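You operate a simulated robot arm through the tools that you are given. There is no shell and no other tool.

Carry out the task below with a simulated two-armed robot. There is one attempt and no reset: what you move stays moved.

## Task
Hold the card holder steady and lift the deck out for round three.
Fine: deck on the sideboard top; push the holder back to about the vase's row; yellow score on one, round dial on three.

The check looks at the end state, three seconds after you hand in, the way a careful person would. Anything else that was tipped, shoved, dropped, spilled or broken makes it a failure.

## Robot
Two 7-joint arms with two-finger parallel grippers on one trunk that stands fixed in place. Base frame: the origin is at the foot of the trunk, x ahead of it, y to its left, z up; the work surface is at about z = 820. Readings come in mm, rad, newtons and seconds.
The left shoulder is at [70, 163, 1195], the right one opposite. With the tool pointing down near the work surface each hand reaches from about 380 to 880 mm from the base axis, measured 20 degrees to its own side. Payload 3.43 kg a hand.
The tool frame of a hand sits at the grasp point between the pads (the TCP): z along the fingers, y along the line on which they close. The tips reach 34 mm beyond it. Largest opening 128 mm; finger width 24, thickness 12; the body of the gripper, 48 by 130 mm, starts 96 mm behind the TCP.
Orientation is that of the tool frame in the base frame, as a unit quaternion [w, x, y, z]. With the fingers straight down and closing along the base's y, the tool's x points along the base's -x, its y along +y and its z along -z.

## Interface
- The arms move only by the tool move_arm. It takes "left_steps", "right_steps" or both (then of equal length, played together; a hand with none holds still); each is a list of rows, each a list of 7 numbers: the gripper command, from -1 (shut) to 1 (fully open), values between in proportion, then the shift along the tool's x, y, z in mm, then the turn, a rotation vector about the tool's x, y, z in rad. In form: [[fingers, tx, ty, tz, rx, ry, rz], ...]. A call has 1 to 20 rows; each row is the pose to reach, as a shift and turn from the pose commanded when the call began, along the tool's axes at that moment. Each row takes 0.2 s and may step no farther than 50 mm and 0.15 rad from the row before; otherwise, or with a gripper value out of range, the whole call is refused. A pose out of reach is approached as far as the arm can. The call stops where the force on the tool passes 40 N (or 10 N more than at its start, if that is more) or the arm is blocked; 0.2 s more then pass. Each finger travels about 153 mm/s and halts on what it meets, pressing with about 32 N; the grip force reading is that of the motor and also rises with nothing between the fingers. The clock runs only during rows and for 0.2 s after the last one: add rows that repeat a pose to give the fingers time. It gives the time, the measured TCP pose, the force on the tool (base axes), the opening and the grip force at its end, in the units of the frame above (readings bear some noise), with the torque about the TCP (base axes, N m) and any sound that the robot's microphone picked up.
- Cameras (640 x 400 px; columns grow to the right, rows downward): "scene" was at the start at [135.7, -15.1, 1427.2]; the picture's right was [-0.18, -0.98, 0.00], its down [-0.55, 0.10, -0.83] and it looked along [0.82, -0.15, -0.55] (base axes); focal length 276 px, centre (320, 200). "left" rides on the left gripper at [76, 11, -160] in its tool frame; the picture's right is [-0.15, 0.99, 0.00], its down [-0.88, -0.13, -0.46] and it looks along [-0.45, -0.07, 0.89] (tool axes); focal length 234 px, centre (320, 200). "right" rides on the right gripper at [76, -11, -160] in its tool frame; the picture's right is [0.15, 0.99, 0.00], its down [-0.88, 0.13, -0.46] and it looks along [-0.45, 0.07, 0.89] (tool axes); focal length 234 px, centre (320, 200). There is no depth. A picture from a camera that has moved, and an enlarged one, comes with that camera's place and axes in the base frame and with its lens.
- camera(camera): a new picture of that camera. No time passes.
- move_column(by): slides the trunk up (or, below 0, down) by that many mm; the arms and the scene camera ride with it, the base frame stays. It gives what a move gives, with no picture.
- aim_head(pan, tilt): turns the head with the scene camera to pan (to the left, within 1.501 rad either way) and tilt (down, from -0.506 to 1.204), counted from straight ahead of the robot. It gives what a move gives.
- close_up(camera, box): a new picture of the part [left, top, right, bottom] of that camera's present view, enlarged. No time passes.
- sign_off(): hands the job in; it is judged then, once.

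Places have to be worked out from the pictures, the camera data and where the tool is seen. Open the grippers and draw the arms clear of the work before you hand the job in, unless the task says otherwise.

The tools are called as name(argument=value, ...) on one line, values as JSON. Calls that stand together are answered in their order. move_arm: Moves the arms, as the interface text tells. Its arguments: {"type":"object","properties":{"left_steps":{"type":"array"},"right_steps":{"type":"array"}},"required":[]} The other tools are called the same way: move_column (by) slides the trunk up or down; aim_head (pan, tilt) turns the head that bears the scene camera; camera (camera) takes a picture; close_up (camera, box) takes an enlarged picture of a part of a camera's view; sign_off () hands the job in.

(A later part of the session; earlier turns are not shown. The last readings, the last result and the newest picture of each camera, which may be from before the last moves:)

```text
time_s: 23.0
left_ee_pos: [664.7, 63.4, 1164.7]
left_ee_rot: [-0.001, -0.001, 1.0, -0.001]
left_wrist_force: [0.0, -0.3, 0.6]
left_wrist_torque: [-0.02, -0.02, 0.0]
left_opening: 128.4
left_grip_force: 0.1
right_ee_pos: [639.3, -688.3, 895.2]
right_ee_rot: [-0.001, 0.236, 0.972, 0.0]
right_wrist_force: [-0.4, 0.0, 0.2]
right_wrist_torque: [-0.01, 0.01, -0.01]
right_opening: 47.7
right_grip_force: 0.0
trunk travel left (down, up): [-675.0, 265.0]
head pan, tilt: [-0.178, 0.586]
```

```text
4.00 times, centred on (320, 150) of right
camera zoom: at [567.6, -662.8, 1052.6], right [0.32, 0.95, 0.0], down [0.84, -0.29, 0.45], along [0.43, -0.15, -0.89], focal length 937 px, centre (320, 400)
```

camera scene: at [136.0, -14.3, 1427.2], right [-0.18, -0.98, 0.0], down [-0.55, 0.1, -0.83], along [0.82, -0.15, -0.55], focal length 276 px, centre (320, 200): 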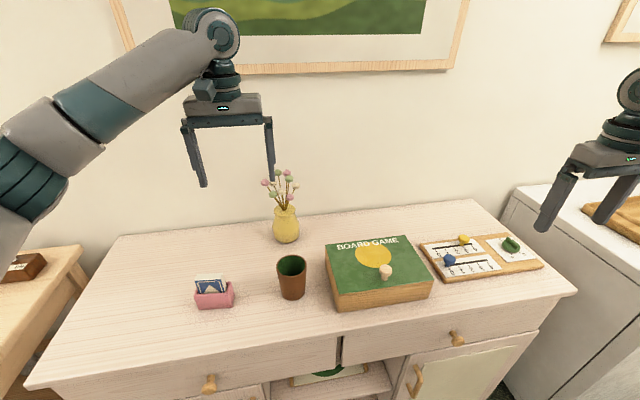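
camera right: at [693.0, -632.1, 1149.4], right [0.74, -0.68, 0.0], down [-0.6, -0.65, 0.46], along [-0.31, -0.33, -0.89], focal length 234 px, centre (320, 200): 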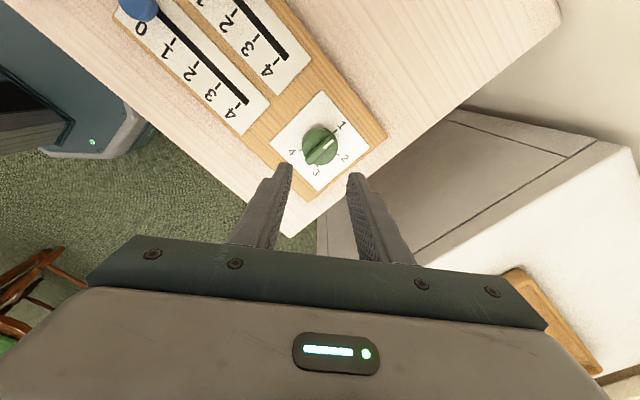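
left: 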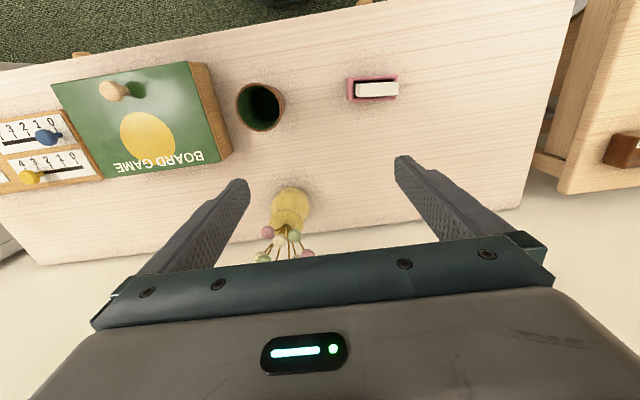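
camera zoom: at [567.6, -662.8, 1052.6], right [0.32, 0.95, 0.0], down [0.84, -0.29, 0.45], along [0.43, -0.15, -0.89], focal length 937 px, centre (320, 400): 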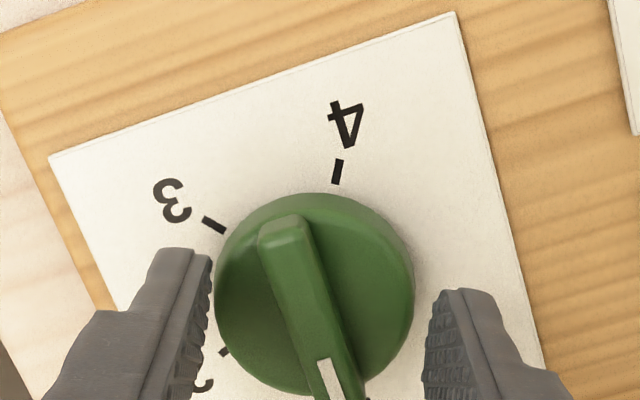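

The fingers straddle the disc symmetrically. Now I close; if the tips are above the disc, the opening should come down to the ridge's width.

move_arm(right_steps=[[-0.4, 0, 0, 0, 0, 0, 0], [-0.6, 0, 0, 0, 0, 0, 0], [-0.8, 0, 0, 0, 0, 0, 0], [-1, 0, 0, 0, 0, 0, 0], [-1, 0, 0, 0, 0, 0, 0]])

close_up(camera="scene", box=[470, 205, 550, 265])

close_up(camera="right", box=[240, 100, 400, 200])

```text
time_s: 24.2
left_ee_pos: [665.0, 62.5, 1163.8]
left_ee_rot: [-0.001, -0.001, 1.0, 0.001]
left_wrist_force: [0.0, 0.3, -0.1]
left_wrist_torque: [0.01, -0.01, 0.02]
left_opening: 127.8
left_grip_force: 0.2
right_ee_pos: [639.1, -689.7, 894.0]
right_ee_rot: [-0.002, 0.234, 0.972, 0.0]
right_wrist_force: [-3.0, -3.7, 0.8]
right_wrist_torque: [-0.14, 0.12, -0.01]
right_opening: 11.0
right_grip_force: 45.3
trunk travel left (down, up): [-675.0, 265.0]
head pan, tilt: [-0.178, 0.586]
```

```text
6.67 times, centred on (510, 235) of scene
camera zoom: at [135.3, -15.8, 1427.2], right [-0.18, -0.98, 0.0], down [-0.55, 0.1, -0.83], along [0.82, -0.15, -0.55], focal length 1836 px, centre (-947, -33)
```

zoom: 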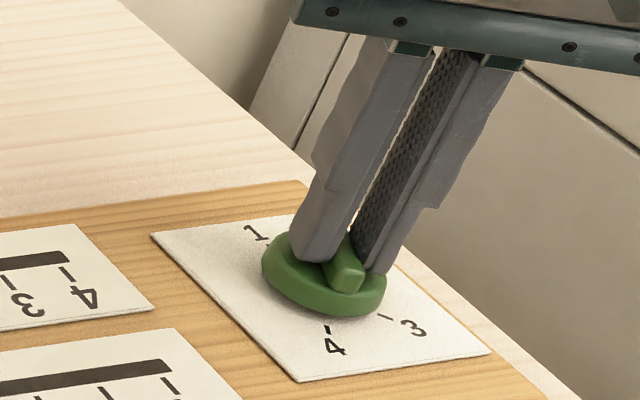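

```text
4.00 times, centred on (320, 150) of right
camera zoom: at [566.8, -663.6, 1052.6], right [0.32, 0.95, 0.0], down [0.84, -0.29, 0.45], along [0.43, -0.15, -0.89], focal length 937 px, centre (320, 400)
```

zoom: 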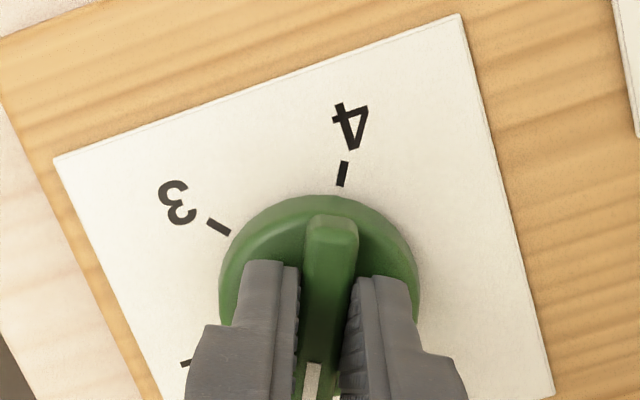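

The ridge is gripped at 11 mm and turned parallel to the fingers. I turn clockwise in place by 0.43 rad first and check forces and the board.

move_arm(right_steps=[[-1, 0, 0, 0, 0, 0, 0.143], [-1, 0, 0, 0, 0, 0, 0.286], [-1, 0, 0, 0, 0, 0, 0.429], [-1, 0, 0, 0, 0, 0, 0.429]])

camera(camera="scene")

close_up(camera="right", box=[240, 100, 400, 200])

```text
time_s: 25.2
left_ee_pos: [665.0, 62.1, 1164.2]
left_ee_rot: [-0.001, 0.0, 1.0, 0.0]
left_wrist_force: [0.5, -0.3, 0.0]
left_wrist_torque: [0.0, 0.01, 0.0]
left_opening: 128.1
left_grip_force: 0.1
right_ee_pos: [638.8, -688.2, 893.8]
right_ee_rot: [-0.002, 0.436, 0.9, 0.0]
right_wrist_force: [-7.1, 0.9, -2.7]
right_wrist_torque: [-0.04, 0.15, 0.0]
right_opening: 10.8
right_grip_force: 44.5
trunk travel left (down, up): [-675.0, 265.0]
head pan, tilt: [-0.178, 0.586]
```

```text
taken
camera scene: at [135.0, -15.4, 1427.2], right [-0.18, -0.98, 0.0], down [-0.55, 0.1, -0.83], along [0.82, -0.15, -0.55], focal length 276 px, centre (320, 200)
```

scene: 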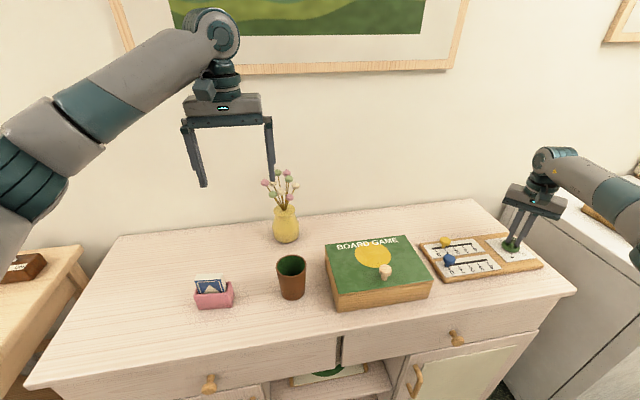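

```text
4.00 times, centred on (320, 150) of right
camera zoom: at [584.3, -635.3, 1052.7], right [0.69, 0.73, 0.0], down [0.65, -0.61, 0.45], along [0.33, -0.31, -0.89], focal length 937 px, centre (320, 400)
```

zoom: 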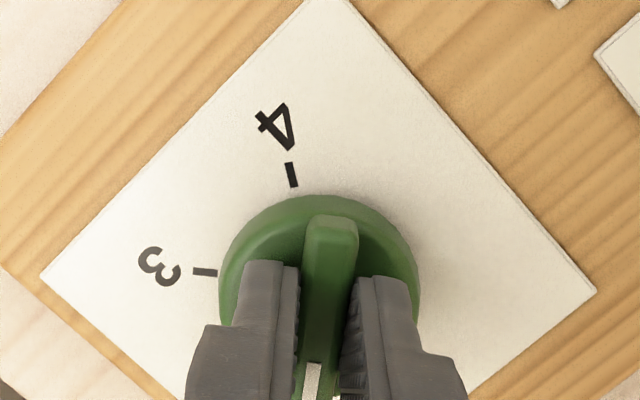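

The dial follows and the board has not moved; the small −7 N in x suggests the axis is about 1 mm toward −x. I continue to −141°, correcting by that 1 mm.

move_arm(right_steps=[[-1, 0.6, -0.8, 0, 0, 0, 0.142], [-1, 0.6, -0.8, 0, 0, 0, 0.284], [-1, 0.6, -0.8, 0, 0, 0, 0.426], [-1, 0.6, -0.8, 0, 0, 0, 0.568], [-1, 0.6, -0.8, 0, 0, 0, 0.71], [-1, 0.6, -0.8, 0, 0, 0, 0.852], [-1, 0.6, -0.8, 0, 0, 0, 0.994], [-1, 0.6, -0.8, 0, 0, 0, 1.136], [-1, 0.6, -0.8, 0, 0, 0, 1.278], [-1, 0.6, -0.8, 0, 0, 0, 1.42], [-1, 0.6, -0.8, 0, 0, 0, 1.56], [-1, 0.6, -0.8, 0, 0, 0, 1.56]])

close_up(camera="right", box=[240, 100, 400, 200])

close_up(camera="scene", box=[470, 205, 550, 265])

```text
time_s: 27.8
left_ee_pos: [667.3, 61.9, 1163.2]
left_ee_rot: [-0.001, -0.001, 1.0, 0.0]
left_wrist_force: [0.2, -0.4, 0.5]
left_wrist_torque: [0.01, -0.01, -0.02]
left_opening: 127.9
left_grip_force: 0.0
right_ee_pos: [641.3, -690.5, 894.0]
right_ee_rot: [0.0, 0.943, 0.332, -0.001]
right_wrist_force: [15.5, -12.4, 7.5]
right_wrist_torque: [0.34, -1.47, 0.03]
right_opening: 10.9
right_grip_force: 44.2
trunk travel left (down, up): [-675.0, 265.0]
head pan, tilt: [-0.178, 0.586]
```

```text
4.00 times, centred on (320, 150) of right
camera zoom: at [693.6, -631.8, 1052.4], right [0.73, -0.68, 0.0], down [-0.6, -0.65, 0.46], along [-0.31, -0.33, -0.89], focal length 937 px, centre (320, 400)
```

zoom: 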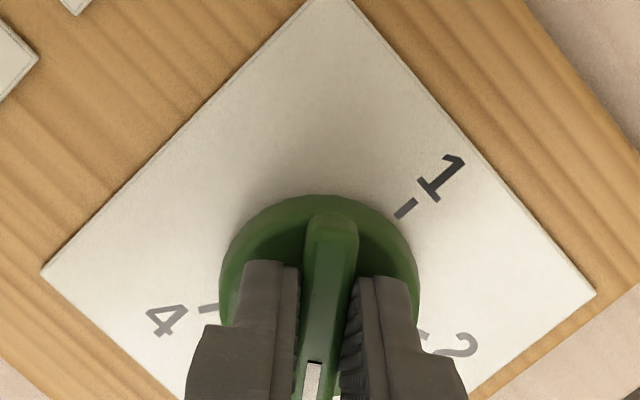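

```text
6.67 times, centred on (510, 235) of scene
camera zoom: at [137.2, -16.3, 1427.1], right [-0.18, -0.98, 0.0], down [-0.55, 0.1, -0.83], along [0.82, -0.15, -0.56], focal length 1836 px, centre (-947, -33)
```

zoom: 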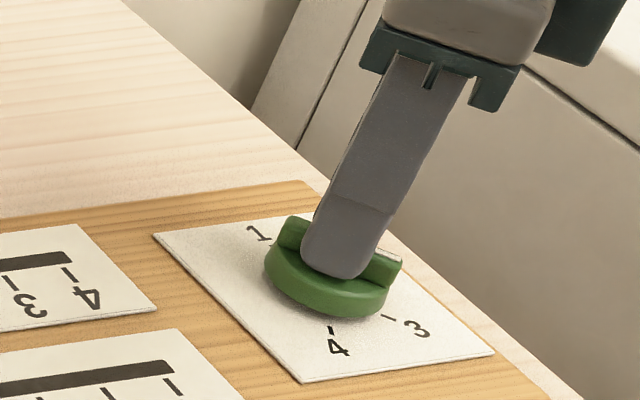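

The pointer end now lies near the 3. A lateral force of about 20 N along the finger line shows a small offset, so I relax it by 2 mm, open gently and rise for a clear look.

move_arm(right_steps=[[-1, 0, 1, 0, 0, 0, 0], [-1, 0, 2, 0, 0, 0, 0], [-1, 0, 2, 0, 0, 0, 0]])

```text
time_s: 28.6
left_ee_pos: [665.5, 62.2, 1164.7]
left_ee_rot: [-0.001, -0.001, 1.0, -0.001]
left_wrist_force: [-0.3, -0.8, -0.3]
left_wrist_torque: [0.02, -0.04, 0.0]
left_opening: 127.9
left_grip_force: 0.0
right_ee_pos: [640.8, -690.0, 893.5]
right_ee_rot: [-0.001, 0.943, 0.333, -0.002]
right_wrist_force: [11.0, -2.6, 3.4]
right_wrist_torque: [0.6, -1.39, -0.01]
right_opening: 10.9
right_grip_force: 44.2
trunk travel left (down, up): [-675.0, 265.0]
head pan, tilt: [-0.178, 0.586]
```

Force dropped to about 11 N. Now I open and lift straight up.

move_arm(right_steps=[[-0.8, 0, 0, 0, 0, 0, 0], [-0.6, 0, 0, 0, 0, 0, 0], [-0.4, 0, 0, 0, 0, 0, 0], [-0.3, 0, 0, 0, 0, 0, 0], [-0.3, 0, 0, -20, 0, 0, 0], [-0.3, 0, 0, -50, 0, 0, 0], [-0.3, 0, 0, -90, 0, 0, 0], [-0.3, 0, 0, -90, 0, 0, 0]])

close_up(camera="right", box=[240, 80, 400, 180])

close_up(camera="scene", box=[470, 205, 550, 265])

```text
time_s: 30.4
left_ee_pos: [664.8, 62.5, 1164.9]
left_ee_rot: [-0.001, -0.001, 1.0, -0.001]
left_wrist_force: [0.0, 0.5, -0.3]
left_wrist_torque: [-0.01, 0.04, -0.02]
left_opening: 128.0
left_grip_force: 0.1
right_ee_pos: [639.2, -690.1, 983.7]
right_ee_rot: [-0.001, 0.943, 0.333, -0.001]
right_wrist_force: [0.3, -0.2, -0.4]
right_wrist_torque: [0.03, -0.02, 0.02]
right_opening: 44.6
right_grip_force: 0.1
trunk travel left (down, up): [-675.0, 265.0]
head pan, tilt: [-0.178, 0.586]
```

```text
4.00 times, centred on (320, 130) of right
camera zoom: at [693.0, -633.1, 1142.1], right [0.73, -0.68, 0.0], down [-0.6, -0.65, 0.46], along [-0.31, -0.33, -0.89], focal length 937 px, centre (320, 480)
```

zoom: 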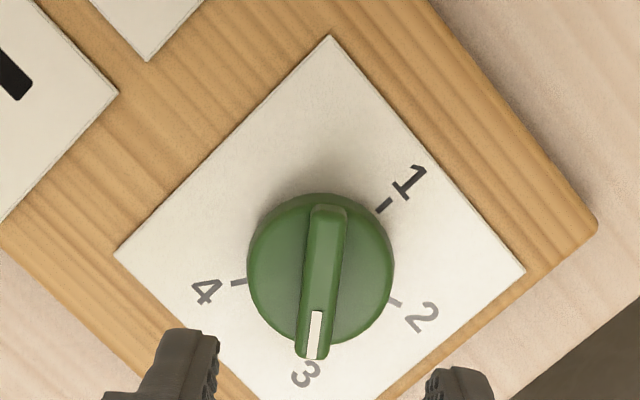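

```text
6.67 times, centred on (510, 235) of scene
camera zoom: at [136.0, -15.7, 1427.1], right [-0.18, -0.98, 0.0], down [-0.55, 0.1, -0.83], along [0.82, -0.15, -0.55], focal length 1836 px, centre (-947, -33)
```

zoom: 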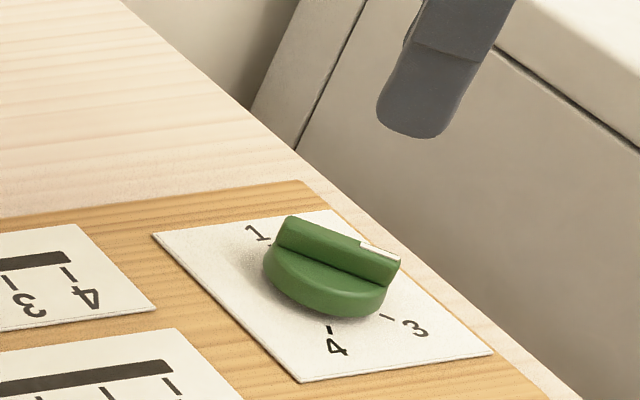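

The pointer measures about −138.5° against 3's tick at about −140°, so the dial is on three and the board stayed put. I now lift the right hand away, bring it back toward the middle and return it to the default yaw.

move_arm(right_steps=[[-0.3, 0, 0, -40, 0, 0, -0.137], [-0.3, 0, 0, -80, 0, 0, -0.273], [-0.3, 0, 0, -120, 0, 0, -0.41], [-0.3, 13, -40, -130, 0, 0, -0.547], [-0.3, 26, -80, -140, 0, 0, -0.683], [-0.3, 38, -120, -150, 0, 0, -0.82], [-0.3, 51, -160, -160, 0, 0, -0.957], [-0.3, 64, -200, -160, 0, 0, -1.093], [-0.3, 77, -240, -160, 0, 0, -1.23], [-0.3, 90, -280, -160, 0, 0, -1.367], [-0.3, 102, -320, -160, 0, 0, -1.503], [-0.3, 115, -360, -160, 0, 0, -1.64], [-0.3, 128, -398, -160, 0, 0, -1.777], [-0.3, 128, -398, -160, 0, 0, -1.913], [-0.3, 128, -398, -160, 0, 0, -2.05], [-0.3, 128, -398, -160, 0, 0, -2.187], [-0.3, 128, -398, -160, 0, 0, -2.323], [-0.3, 128, -398, -160, 0, 0, -2.46], [-0.3, 128, -398, -160, 0, 0, -2.46]])

camera(camera="scene")

close_up(camera="scene", box=[400, 210, 560, 310])

close_up(camera="scene", box=[180, 155, 340, 255])

```text
time_s: 34.4
left_ee_pos: [666.2, 62.5, 1164.0]
left_ee_rot: [-0.001, 0.0, 1.0, 0.0]
left_wrist_force: [-0.4, -0.8, 0.0]
left_wrist_torque: [-0.02, -0.01, 0.01]
left_opening: 128.2
left_grip_force: 0.1
right_ee_pos: [490.9, -299.9, 1144.7]
right_ee_rot: [-0.002, 0.001, 1.0, 0.001]
right_wrist_force: [-0.4, 0.6, 1.1]
right_wrist_torque: [0.0, -0.01, -0.03]
right_opening: 44.9
right_grip_force: 0.2
trunk travel left (down, up): [-675.0, 265.0]
head pan, tilt: [-0.178, 0.586]
```

```text
taken
camera scene: at [135.6, -15.2, 1427.2], right [-0.18, -0.98, 0.0], down [-0.55, 0.1, -0.83], along [0.82, -0.15, -0.55], focal length 276 px, centre (320, 200)
```

scene: 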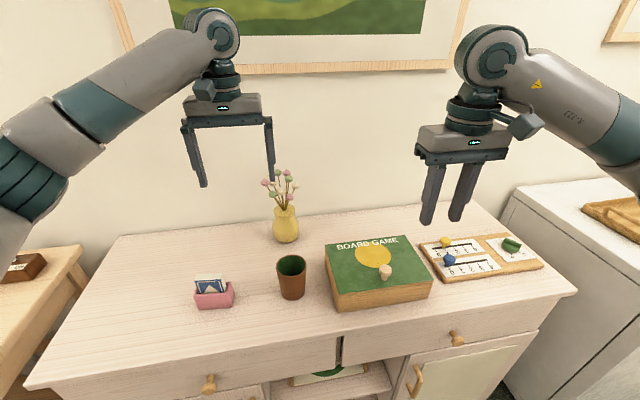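

```text
4.00 times, centred on (480, 260) of scene
camera zoom: at [135.6, -15.2, 1427.2], right [-0.18, -0.98, 0.0], down [-0.55, 0.1, -0.83], along [0.82, -0.15, -0.55], focal length 1102 px, centre (-320, -40)
```

zoom: 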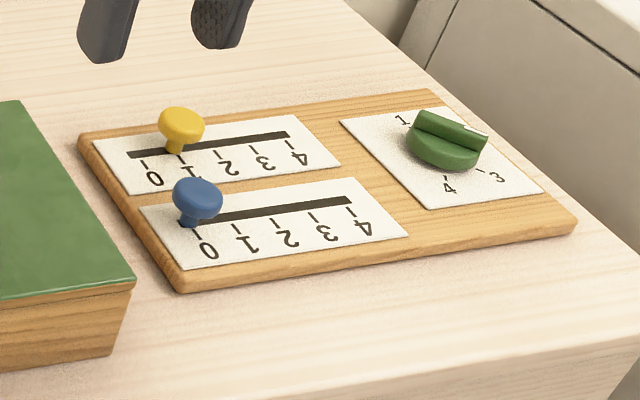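

```text
4.00 times, centred on (260, 205) of scene
camera zoom: at [135.6, -15.2, 1427.2], right [-0.18, -0.98, 0.0], down [-0.55, 0.1, -0.83], along [0.82, -0.15, -0.55], focal length 1102 px, centre (560, 180)
```

zoom: 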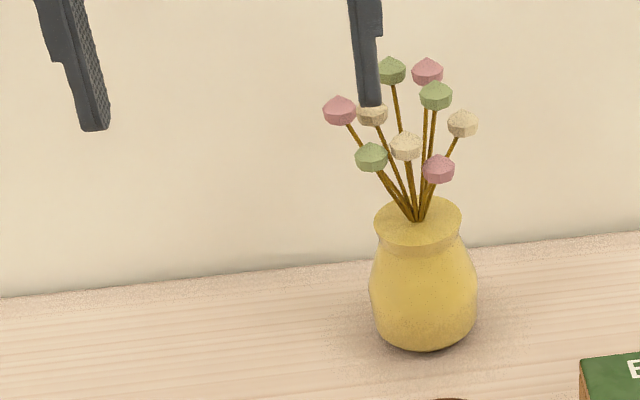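

Both scores and the dial read correctly and the board hasn't moved. The vase stands at about x≈833. Next the left hand goes to a front staging pose, tilted 45° forward and yawed −0.1 rad to match the holder, so it can grip the holder by its ends.

move_arm(left_steps=[[1, 22, 14, 25, 0.0049, -0.098, 0.0118], [1, 43, 27, 50, 0.0098, -0.196, 0.0237], [1, 65, 41, 75, 0.0147, -0.294, 0.0355], [1, 86, 55, 100, 0.0196, -0.392, 0.0474], [1, 108, 69, 126, 0.0246, -0.49, 0.0592], [1, 129, 82, 151, 0.0295, -0.589, 0.0711], [1, 151, 96, 176, 0.0344, -0.687, 0.083], [1, 172.5, 110, 201, 0.0393, -0.785, 0.0948], [1, 172.5, 110, 201, 0.0393, -0.785, 0.0948]])

camera(camera="left")

camera(camera="scene")

```text
time_s: 36.4
left_ee_pos: [533.6, 164.4, 954.6]
left_ee_rot: [0.382, 0.046, 0.923, -0.019]
left_wrist_force: [0.2, -1.0, -0.1]
left_wrist_torque: [0.0, 0.0, -0.03]
left_opening: 128.0
left_grip_force: 0.1
left hand out of reach, approached as far as the arm can: row 7, 8, 9
right_ee_pos: [490.2, -300.1, 1145.2]
right_ee_rot: [-0.002, 0.001, 1.0, 0.001]
right_wrist_force: [0.2, -0.2, -0.9]
right_wrist_torque: [0.0, 0.0, -0.06]
right_opening: 44.9
right_grip_force: 0.1
trunk travel left (down, up): [-675.0, 265.0]
head pan, tilt: [-0.178, 0.586]
```

```text
taken
camera left: at [369.3, 191.7, 1014.5], right [0.2, 0.97, 0.1], down [0.29, -0.16, 0.94], along [0.94, -0.16, -0.31], focal length 234 px, centre (320, 200)
```

left: 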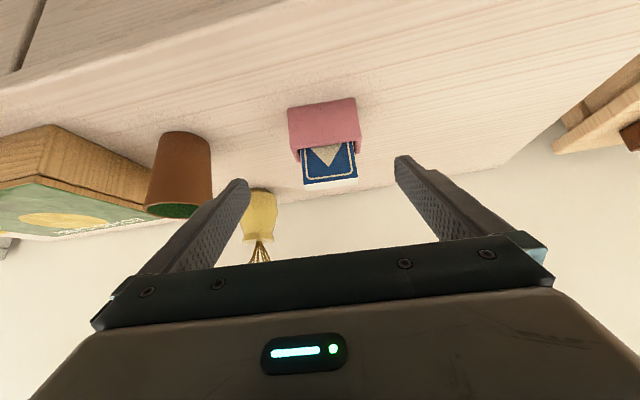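

```text
taken
camera scene: at [135.5, -15.8, 1427.2], right [-0.18, -0.98, 0.0], down [-0.55, 0.1, -0.83], along [0.82, -0.15, -0.55], focal length 276 px, centre (320, 200)
```

scene: 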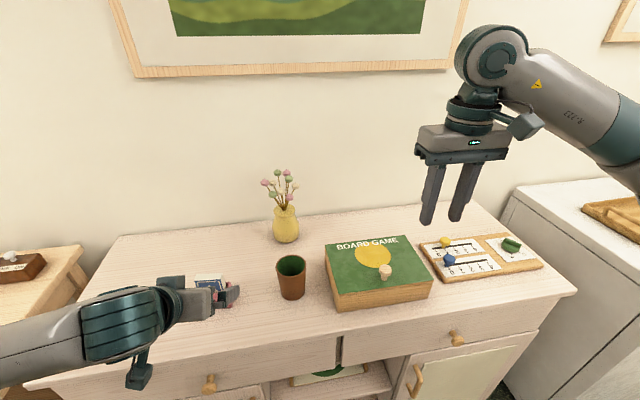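

The staging stopped a bit forward, at (534, 164, 955), which still suits a direct approach. I'll measure the holder more exactly from the left camera before going in.

close_up(camera="left", box=[250, 80, 410, 200])

close_up(camera="scene", box=[120, 250, 280, 350])

```text
3.33 times, centred on (330, 140) of left
camera zoom: at [369.3, 191.7, 1014.5], right [0.2, 0.97, 0.1], down [0.29, -0.16, 0.94], along [0.94, -0.16, -0.31], focal length 781 px, centre (287, 400)
```

zoom: 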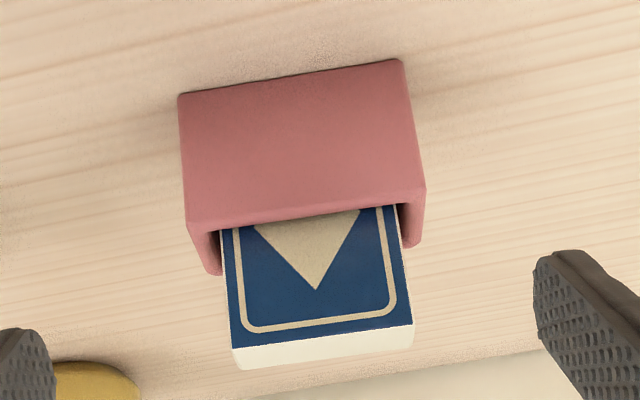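

```text
4.00 times, centred on (200, 300) of scene
camera zoom: at [135.5, -15.8, 1427.2], right [-0.18, -0.98, 0.0], down [-0.55, 0.1, -0.83], along [0.82, -0.15, -0.55], focal length 1102 px, centre (800, -200)
```

zoom: 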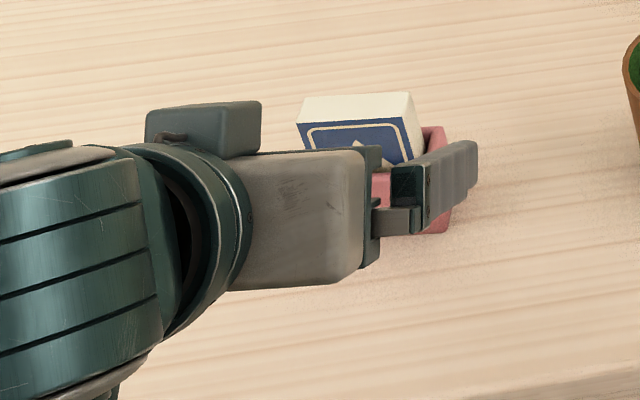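

The holder's front face centre is about (595, 166), about 80–85 mm long, 54 mm tall. I advance the open left hand most of the way around it, then check the clearances.

move_arm(left_steps=[[1, 5.4, 5, 28, 0, 0, 0], [1, 10.8, 7.5, 56, 0, 0, 0], [1, 16.2, 7.5, 84, 0, 0, 0], [1, 16.2, 7.5, 84, 0, 0, 0]])

camera(camera="left")

close_up(camera="scene", box=[120, 250, 280, 350])

```text
time_s: 37.4
left_ee_pos: [583.6, 166.8, 883.7]
left_ee_rot: [0.382, 0.046, 0.923, -0.019]
left_wrist_force: [-0.3, -0.8, 0.8]
left_wrist_torque: [0.01, 0.02, 0.02]
left_opening: 127.9
left_grip_force: 0.1
right_ee_pos: [491.7, -300.4, 1144.7]
right_ee_rot: [-0.001, 0.002, 1.0, 0.0]
right_wrist_force: [-0.1, 0.5, -0.2]
right_wrist_torque: [-0.03, -0.02, -0.01]
right_opening: 44.5
right_grip_force: 0.1
trunk travel left (down, up): [-675.0, 265.0]
head pan, tilt: [-0.178, 0.586]
```

```text
taken
camera left: at [418.9, 194.6, 942.7], right [0.2, 0.97, 0.1], down [0.29, -0.16, 0.94], along [0.94, -0.16, -0.31], focal length 234 px, centre (320, 200)
```

left: 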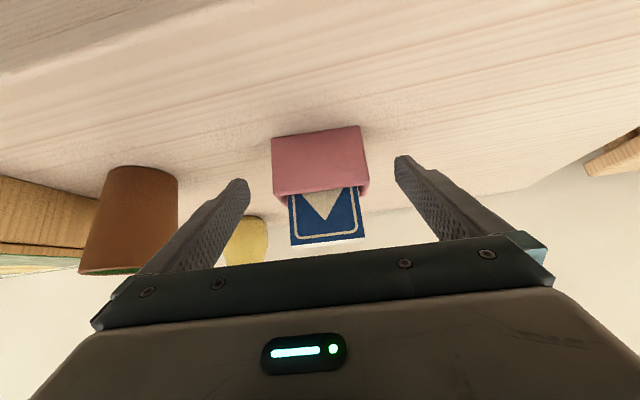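

```text
4.00 times, centred on (200, 300) of scene
camera zoom: at [135.3, -15.0, 1427.2], right [-0.18, -0.98, 0.0], down [-0.55, 0.1, -0.83], along [0.82, -0.15, -0.55], focal length 1102 px, centre (800, -200)
```

zoom: 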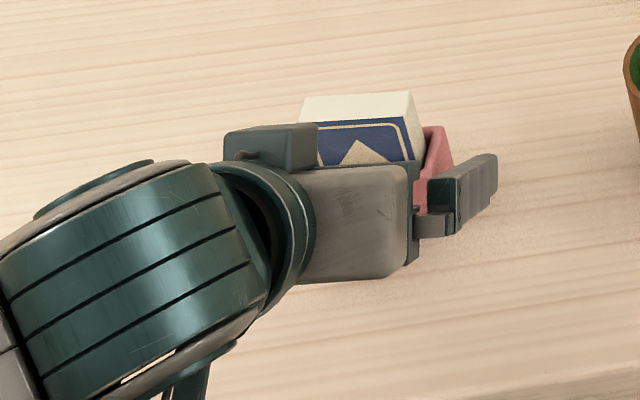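

Centred well. I make the last advance to about (598, 165, 860) with the fingers beside the holder's ends.

move_arm(left_steps=[[1, 3.2, 0, 13.5, 0, 0, 0], [1, 6.5, 0, 27, 0, 0, 0], [1, 6.5, 0, 27, 0, 0, 0]])

camera(camera="left")

close_up(camera="scene", box=[140, 250, 300, 350])

```text
time_s: 38.2
left_ee_pos: [598.0, 165.8, 859.3]
left_ee_rot: [0.382, 0.045, 0.923, -0.018]
left_wrist_force: [-0.6, -1.2, 0.6]
left_wrist_torque: [-0.01, 0.02, -0.01]
left_opening: 128.1
left_grip_force: 0.1
right_ee_pos: [491.6, -300.0, 1144.6]
right_ee_rot: [-0.002, 0.002, 1.0, 0.0]
right_wrist_force: [-0.1, -0.7, 0.6]
right_wrist_torque: [0.0, 0.0, -0.05]
right_opening: 44.9
right_grip_force: 0.1
trunk travel left (down, up): [-675.0, 265.0]
head pan, tilt: [-0.178, 0.586]
```

```text
taken
camera left: at [433.4, 193.8, 919.2], right [0.2, 0.97, 0.1], down [0.29, -0.16, 0.94], along [0.94, -0.16, -0.31], focal length 234 px, centre (320, 200)
```

left: 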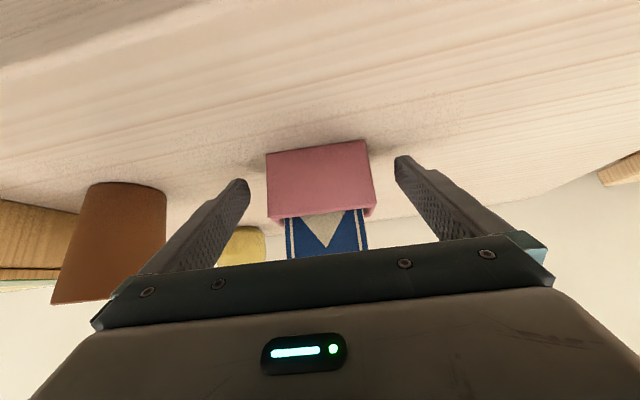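

```text
4.00 times, centred on (220, 300) of scene
camera zoom: at [135.6, -15.1, 1427.2], right [-0.18, -0.98, 0.0], down [-0.55, 0.1, -0.83], along [0.82, -0.15, -0.55], focal length 1102 px, centre (720, -200)
```

zoom: 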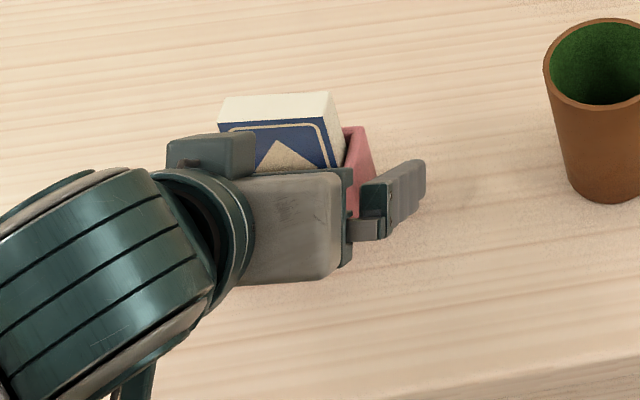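

Fingers bracket the holder with clearance on both sides. I close them gently on its ends.

move_arm(left_steps=[[0.7, 0, 0, 0, 0, 0, 0], [0.5, 0, 0, 0, 0, 0, 0], [0.4, 0, 0, 0, 0, 0, 0], [0.3, 0, 0, 0, 0, 0, 0], [0.2, 0, 0, 0, 0, 0, 0], [0.0, 0, 0, 0, 0, 0, 0], [0.0, 0, 0, 0, 0, 0, 0]])

camera(camera="left")

close_up(camera="scene", box=[140, 250, 300, 350])

```text
time_s: 39.8
left_ee_pos: [597.1, 165.9, 860.4]
left_ee_rot: [0.382, 0.045, 0.923, -0.019]
left_wrist_force: [-0.9, 0.4, -0.7]
left_wrist_torque: [0.07, -0.02, -0.01]
left_opening: 81.7
left_grip_force: 32.0
right_ee_pos: [492.2, -299.5, 1146.2]
right_ee_rot: [-0.002, 0.001, 1.0, 0.001]
right_wrist_force: [0.3, 0.8, -0.1]
right_wrist_torque: [-0.02, 0.02, -0.05]
right_opening: 45.1
right_grip_force: 0.1
trunk travel left (down, up): [-675.0, 265.0]
head pan, tilt: [-0.178, 0.586]
```

```text
taken
camera left: at [433.3, 193.9, 919.3], right [0.2, 0.97, 0.1], down [0.29, -0.16, 0.94], along [0.94, -0.16, -0.31], focal length 234 px, centre (320, 200)
```

left: 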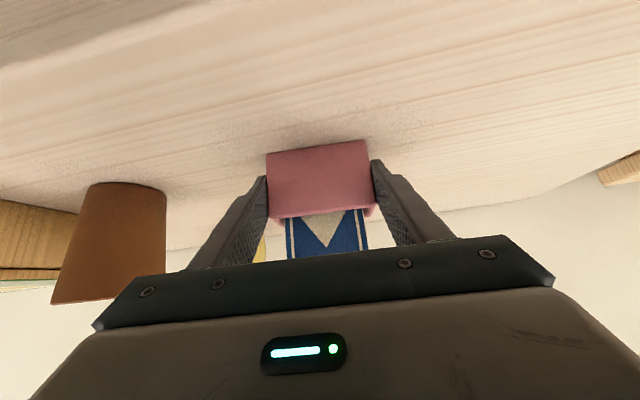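

```text
4.00 times, centred on (220, 300) of scene
camera zoom: at [135.6, -15.1, 1427.2], right [-0.18, -0.98, 0.0], down [-0.55, 0.1, -0.83], along [0.82, -0.15, -0.55], focal length 1102 px, centre (720, -200)
```

zoom: 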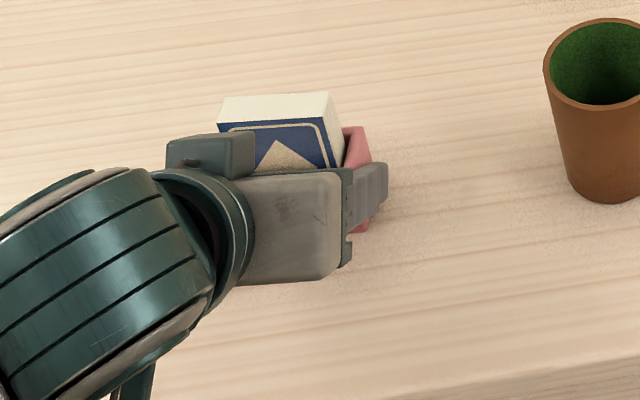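

The holder is held firmly at 81.7 mm, centre about (614, 164). Now I bring the right hand over the deck, high and leaned back slightly (0.25 rad) so its camera clears the left wrist, with the fingers open about 85 mm.

move_arm(right_steps=[[0, -13, 46, 4, -0.00125, 0.025, 0.00994], [0.2, -26, 93, 8, -0.0025, 0.05, 0.0199], [0.33, -39, 139, 12, -0.0037, 0.075, 0.0298], [0.33, -52, 186, 16, -0.005, 0.1, 0.0398], [0.33, -65, 232, 20, -0.0062, 0.125, 0.0497], [0.33, -78, 278, 24, -0.0075, 0.15, 0.0596], [0.33, -91, 325, 28, -0.0087, 0.175, 0.0696], [0.33, -104, 371, 32, -0.01, 0.2, 0.0795], [0.33, -117, 418, 36, -0.0112, 0.225, 0.0895], [0.33, -130, 464, 40, -0.0125, 0.2497, 0.0994], [0.33, -130, 464, 40, -0.0125, 0.2497, 0.0994]])

camera(camera="scene")

camera(camera="right")

```text
time_s: 42.2
left_ee_pos: [597.0, 165.8, 860.5]
left_ee_rot: [0.382, 0.046, 0.923, -0.019]
left_wrist_force: [-0.1, 0.4, 1.3]
left_wrist_torque: [-0.04, 0.01, 0.04]
left_opening: 81.5
left_grip_force: 31.9
right_ee_pos: [623.9, 162.3, 1106.4]
right_ee_rot: [-0.126, 0.051, 0.991, 0.008]
right_wrist_force: [-0.4, -0.2, -0.1]
right_wrist_torque: [0.05, 0.0, -0.04]
right_opening: 85.2
right_grip_force: 0.1
trunk travel left (down, up): [-675.0, 265.0]
head pan, tilt: [-0.178, 0.586]
```

```text
taken
camera scene: at [135.9, -16.8, 1427.1], right [-0.18, -0.98, 0.0], down [-0.55, 0.1, -0.83], along [0.82, -0.15, -0.55], focal length 276 px, centre (320, 200)
```

scene: 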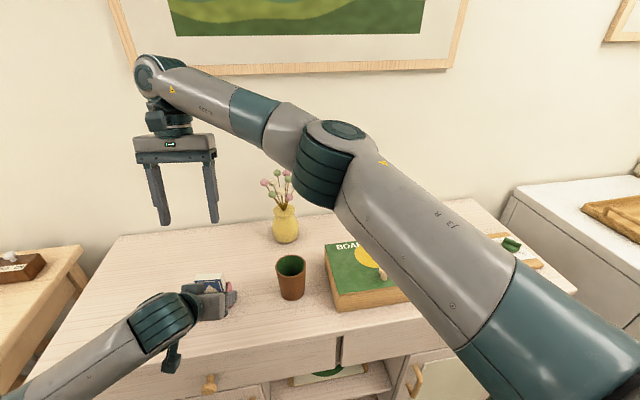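

```text
taken
camera right: at [590.3, 154.7, 1279.4], right [-0.04, 1.0, 0.04], down [0.97, 0.03, 0.22], along [0.22, 0.05, -0.97], focal length 234 px, centre (320, 200)
```

right: 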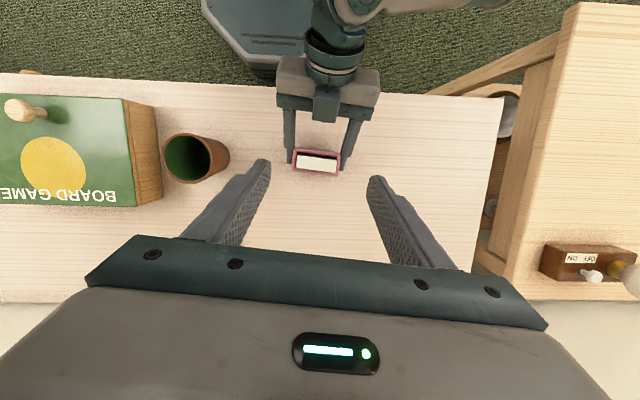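

The view from above is clear and the arms are well apart. I enlarge the deck to place it exactly.

close_up(camera="right", box=[270, 60, 390, 190])

close_up(camera="scene", box=[110, 180, 270, 330])

```text
3.08 times, centred on (330, 125) of right
camera zoom: at [590.3, 154.7, 1279.4], right [-0.04, 1.0, 0.04], down [0.97, 0.03, 0.22], along [0.22, 0.05, -0.97], focal length 720 px, centre (289, 431)
```

zoom: 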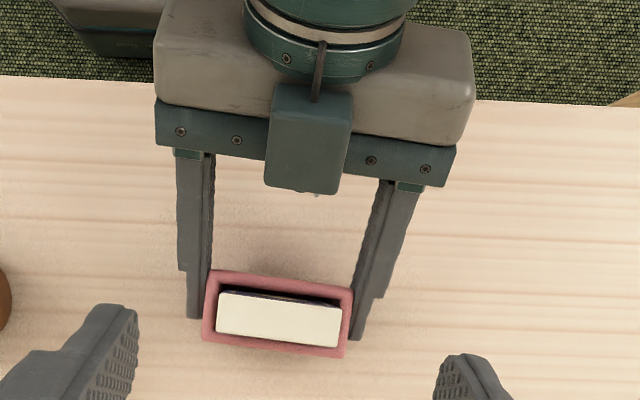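

```text
2.67 times, centred on (190, 255) of scene
camera zoom: at [135.9, -16.8, 1427.1], right [-0.18, -0.98, 0.0], down [-0.55, 0.1, -0.83], along [0.82, -0.15, -0.55], focal length 735 px, centre (667, 53)
```

zoom: 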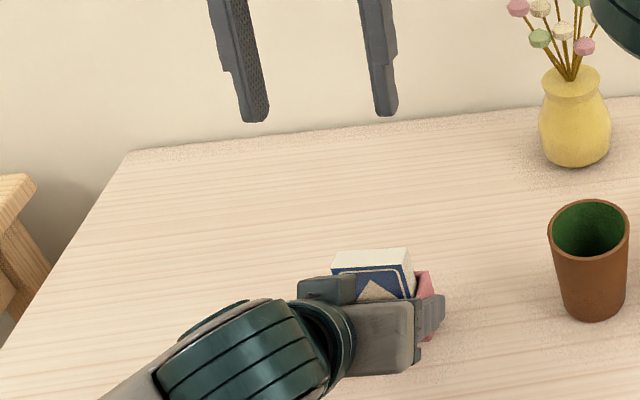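

The deck's top centre is (615, 165), width about 62, thickness about 20, consistent with earlier. I come down to TCP z≈966 (tips just above the deck) and check.

move_arm(right_steps=[[0.33, -11, 0.4, 45.6, 0, 0, 0], [0.33, -22, 0.8, 91.2, 0, 0, 0], [0.33, -33, 1.3, 137, 0, 0, 0], [0.33, -33, 1.3, 137, 0, 0, 0]])

camera(camera="right")

close_up(camera="scene", box=[130, 210, 290, 330])

```text
time_s: 43.2
left_ee_pos: [598.8, 166.7, 860.1]
left_ee_rot: [0.382, 0.045, 0.923, -0.019]
left_wrist_force: [-0.4, 0.1, 0.6]
left_wrist_torque: [0.07, -0.02, 0.03]
left_opening: 81.5
left_grip_force: 32.2
right_ee_pos: [619.7, 166.7, 963.9]
right_ee_rot: [-0.126, 0.051, 0.991, 0.006]
right_wrist_force: [-0.6, 0.0, 0.1]
right_wrist_torque: [0.0, -0.02, 0.01]
right_opening: 85.4
right_grip_force: 0.1
trunk travel left (down, up): [-675.0, 265.0]
head pan, tilt: [-0.178, 0.586]
```

```text
taken
camera right: at [585.8, 159.7, 1136.9], right [-0.04, 1.0, 0.04], down [0.97, 0.03, 0.22], along [0.22, 0.04, -0.97], focal length 234 px, centre (320, 200)
```

right: 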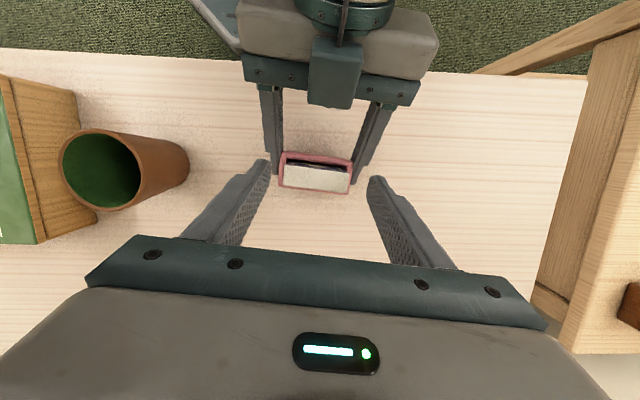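

```text
3.33 times, centred on (210, 270) of scene
camera zoom: at [135.5, -14.9, 1427.2], right [-0.18, -0.98, 0.0], down [-0.55, 0.1, -0.83], along [0.82, -0.15, -0.55], focal length 918 px, centre (687, -33)
```

zoom: 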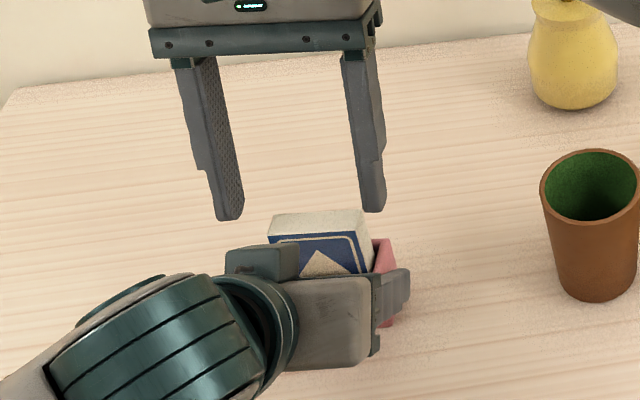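

Deck is centred between the fingers to within 1.5 mm. I correct that and descend the last 45 mm so the pads cover the exposed top of the deck.

move_arm(right_steps=[[0.33, -6, -1.5, 22, 0, 0, 0], [0.33, -12.3, -1.5, 43.3, 0, 0, 0], [0.33, -12.3, -1.5, 43.3, 0, 0, 0]])

camera(camera="right")

close_up(camera="scene", box=[150, 230, 280, 330])

```text
time_s: 44.0
left_ee_pos: [597.2, 167.3, 860.0]
left_ee_rot: [0.382, 0.046, 0.923, -0.019]
left_wrist_force: [-0.8, 0.2, 1.1]
left_wrist_torque: [0.1, -0.02, 0.01]
left_opening: 81.7
left_grip_force: 31.9
right_ee_pos: [620.5, 164.9, 918.1]
right_ee_rot: [-0.126, 0.051, 0.991, 0.007]
right_wrist_force: [-0.8, 0.2, 0.8]
right_wrist_torque: [-0.01, -0.02, 0.0]
right_opening: 85.0
right_grip_force: 0.1
trunk travel left (down, up): [-675.0, 265.0]
head pan, tilt: [-0.178, 0.586]
```

```text
taken
camera right: at [587.0, 158.2, 1090.8], right [-0.04, 1.0, 0.04], down [0.97, 0.03, 0.22], along [0.22, 0.04, -0.97], focal length 234 px, centre (320, 200)
```

right: 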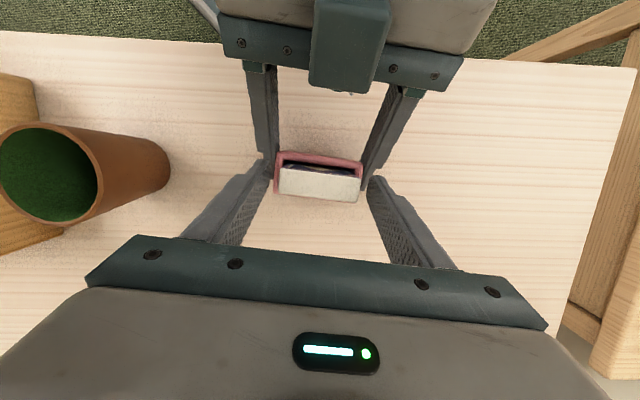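

```text
4.00 times, centred on (215, 280) of scene
camera zoom: at [135.5, -14.9, 1427.2], right [-0.18, -0.98, 0.0], down [-0.55, 0.1, -0.83], along [0.82, -0.15, -0.55], focal length 1102 px, centre (740, -120)
```

zoom: 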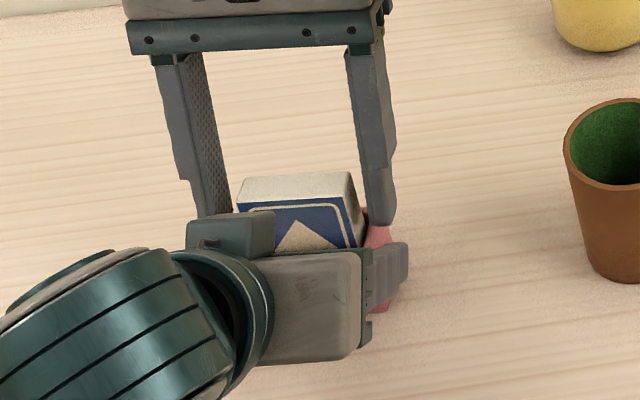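

Well placed. I close the right fingers on the deck's edges.

move_arm(right_steps=[[0.2, 0, 0, 0, 0, 0, 0], [0.1, 0, 0, 0, 0, 0, 0], [0.0, 0, 0, 0, 0, 0, 0], [-0.2, 0, 0, 0, 0, 0, 0], [-0.2, 0, 0, 0, 0, 0, 0]])

close_up(camera="right", box=[220, 90, 420, 250])

```text
time_s: 45.2
left_ee_pos: [596.2, 165.6, 860.8]
left_ee_rot: [0.382, 0.046, 0.923, -0.019]
left_wrist_force: [1.1, 0.3, 0.1]
left_wrist_torque: [-0.03, -0.01, 0.0]
left_opening: 81.6
left_grip_force: 32.3
right_ee_pos: [621.1, 164.0, 918.6]
right_ee_rot: [-0.127, 0.051, 0.991, 0.006]
right_wrist_force: [-0.4, 0.0, -0.3]
right_wrist_torque: [0.06, 0.03, -0.01]
right_opening: 61.2
right_grip_force: 32.0
trunk travel left (down, up): [-675.0, 265.0]
head pan, tilt: [-0.178, 0.586]
```

```text
2.50 times, centred on (320, 170) of right
camera zoom: at [587.0, 158.3, 1091.2], right [-0.04, 1.0, 0.04], down [0.97, 0.03, 0.22], along [0.22, 0.04, -0.97], focal length 585 px, centre (320, 275)
```

zoom: 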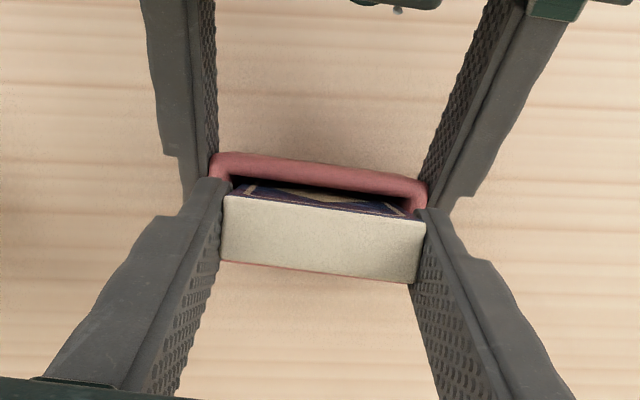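

Deck is gripped at 61.2 mm and the holder is still held. I lift straight up by 20 mm and check forces and the view.

move_arm(right_steps=[[-0.2, 2.5, 0, -9.7, 0, 0, 0], [-0.2, 5, 0, -19.4, 0, 0, 0], [-0.2, 5, 0, -19.4, 0, 0, 0]])

close_up(camera="scene", box=[150, 230, 280, 330])

camera(camera="left")

```text
time_s: 46.0
left_ee_pos: [597.6, 166.6, 860.0]
left_ee_rot: [0.383, 0.045, 0.922, -0.019]
left_wrist_force: [-0.6, 0.2, 1.5]
left_wrist_torque: [0.06, -0.02, 0.02]
left_opening: 81.4
left_grip_force: 32.1
right_ee_pos: [621.5, 164.4, 938.2]
right_ee_rot: [-0.126, 0.051, 0.991, 0.007]
right_wrist_force: [-0.1, -0.1, -0.5]
right_wrist_torque: [-0.01, -0.03, 0.0]
right_opening: 61.2
right_grip_force: 31.8
trunk travel left (down, up): [-675.0, 265.0]
head pan, tilt: [-0.178, 0.586]
```

```text
4.00 times, centred on (215, 280) of scene
camera zoom: at [135.6, -14.9, 1427.2], right [-0.18, -0.98, 0.0], down [-0.55, 0.1, -0.83], along [0.82, -0.15, -0.55], focal length 1102 px, centre (740, -120)
```

zoom: 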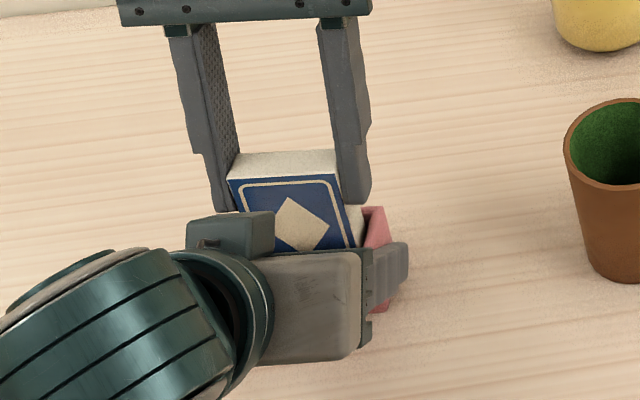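

```text
taken
camera left: at [433.3, 194.0, 919.3], right [0.2, 0.97, 0.1], down [0.29, -0.16, 0.94], along [0.94, -0.16, -0.31], focal length 234 px, centre (320, 200)
```

left: 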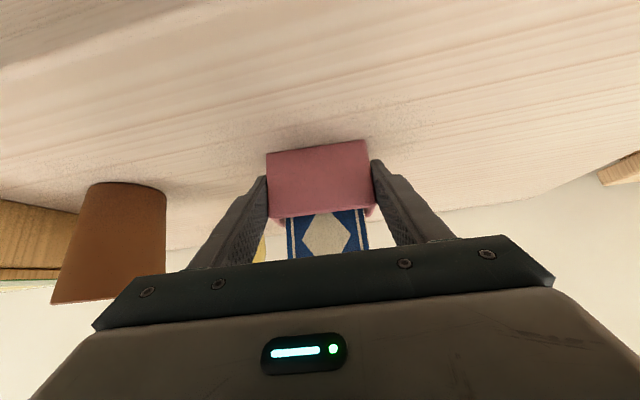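

The deck rises cleanly while the holder stays put. I continue lifting by 100 mm.

move_arm(right_steps=[[-0.2, 6, 0, -24, 0, 0, 0], [-0.2, 12.5, 0, -48, 0, 0, 0], [-0.2, 19, 0, -73, 0, 0, 0], [-0.2, 25, 0, -97, 0, 0, 0], [-0.2, 25, 0, -97, 0, 0, 0]])

camera(camera="scene")

camera(camera="left")

```text
time_s: 47.2
left_ee_pos: [597.4, 165.8, 860.8]
left_ee_rot: [0.382, 0.046, 0.923, -0.019]
left_wrist_force: [-1.3, -0.1, 1.9]
left_wrist_torque: [0.05, -0.04, 0.02]
left_opening: 81.3
left_grip_force: 32.0
right_ee_pos: [621.7, 164.9, 1039.7]
right_ee_rot: [-0.126, 0.05, 0.991, 0.007]
right_wrist_force: [-0.2, 0.6, -0.6]
right_wrist_torque: [0.0, -0.01, -0.02]
right_opening: 61.0
right_grip_force: 32.1
trunk travel left (down, up): [-675.0, 265.0]
head pan, tilt: [-0.178, 0.586]
```

```text
taken
camera scene: at [135.5, -14.9, 1427.2], right [-0.18, -0.98, 0.0], down [-0.55, 0.1, -0.83], along [0.82, -0.15, -0.55], focal length 276 px, centre (320, 200)
```

scene: 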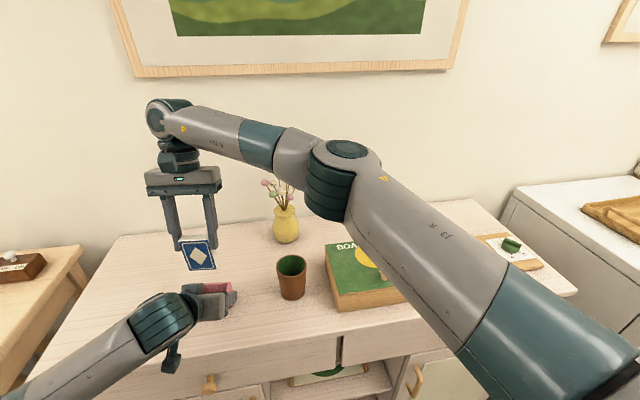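

```text
taken
camera left: at [433.2, 194.0, 919.3], right [0.2, 0.97, 0.1], down [0.29, -0.16, 0.94], along [0.94, -0.16, -0.31], focal length 234 px, centre (320, 200)
```

left: 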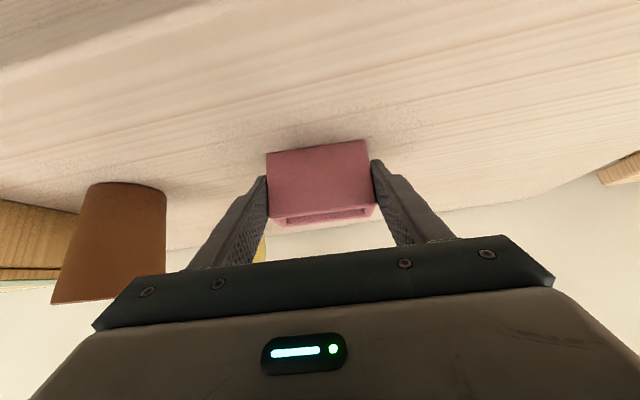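

The deck is fully out. I carry it up and to the right, out of the way, so that the left hand can slide the holder back.

move_arm(right_steps=[[-0.2, 7.5, 0, -29, 0, 0, 0], [-0.2, 15, 0, -58, 0, 0, 0], [-0.2, 10.4, -46, -59.3, 0, 0, 0], [-0.2, 5.9, -91.5, -60.6, 0, 0, 0], [-0.2, 1.3, -137, -62, 0, 0, 0], [-0.2, -3.2, -183, -63.3, 0, 0, 0], [-0.2, -7.8, -228.8, -64.6, 0, 0, 0], [-0.2, 20, -232, -73, 0, 0, 0], [-0.2, 48, -234, -81, 0, 0, 0], [-0.2, 72, -236.5, -75, 0, 0, 0], [-0.2, 96, -239, -68.6, 0, 0, 0], [-0.2, 96, -239, -68.6, 0, 0, 0]])

camera(camera="scene")

```text
time_s: 49.8
left_ee_pos: [597.5, 166.0, 860.2]
left_ee_rot: [0.381, 0.045, 0.923, -0.018]
left_wrist_force: [-0.1, 0.1, 1.2]
left_wrist_torque: [0.05, -0.07, 0.02]
left_opening: 81.4
left_grip_force: 32.4
right_ee_pos: [519.9, -65.8, 1128.5]
right_ee_rot: [-0.126, 0.051, 0.991, 0.006]
right_wrist_force: [0.5, -0.3, -1.0]
right_wrist_torque: [0.04, 0.02, -0.03]
right_opening: 60.9
right_grip_force: 31.6
trunk travel left (down, up): [-675.0, 265.0]
head pan, tilt: [-0.178, 0.586]
```

```text
taken
camera scene: at [135.5, -15.0, 1427.2], right [-0.18, -0.98, 0.0], down [-0.55, 0.1, -0.83], along [0.82, -0.15, -0.55], focal length 276 px, centre (320, 200)
```

scene: 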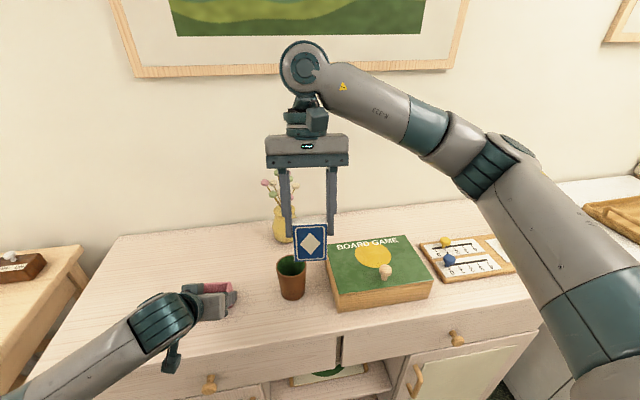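

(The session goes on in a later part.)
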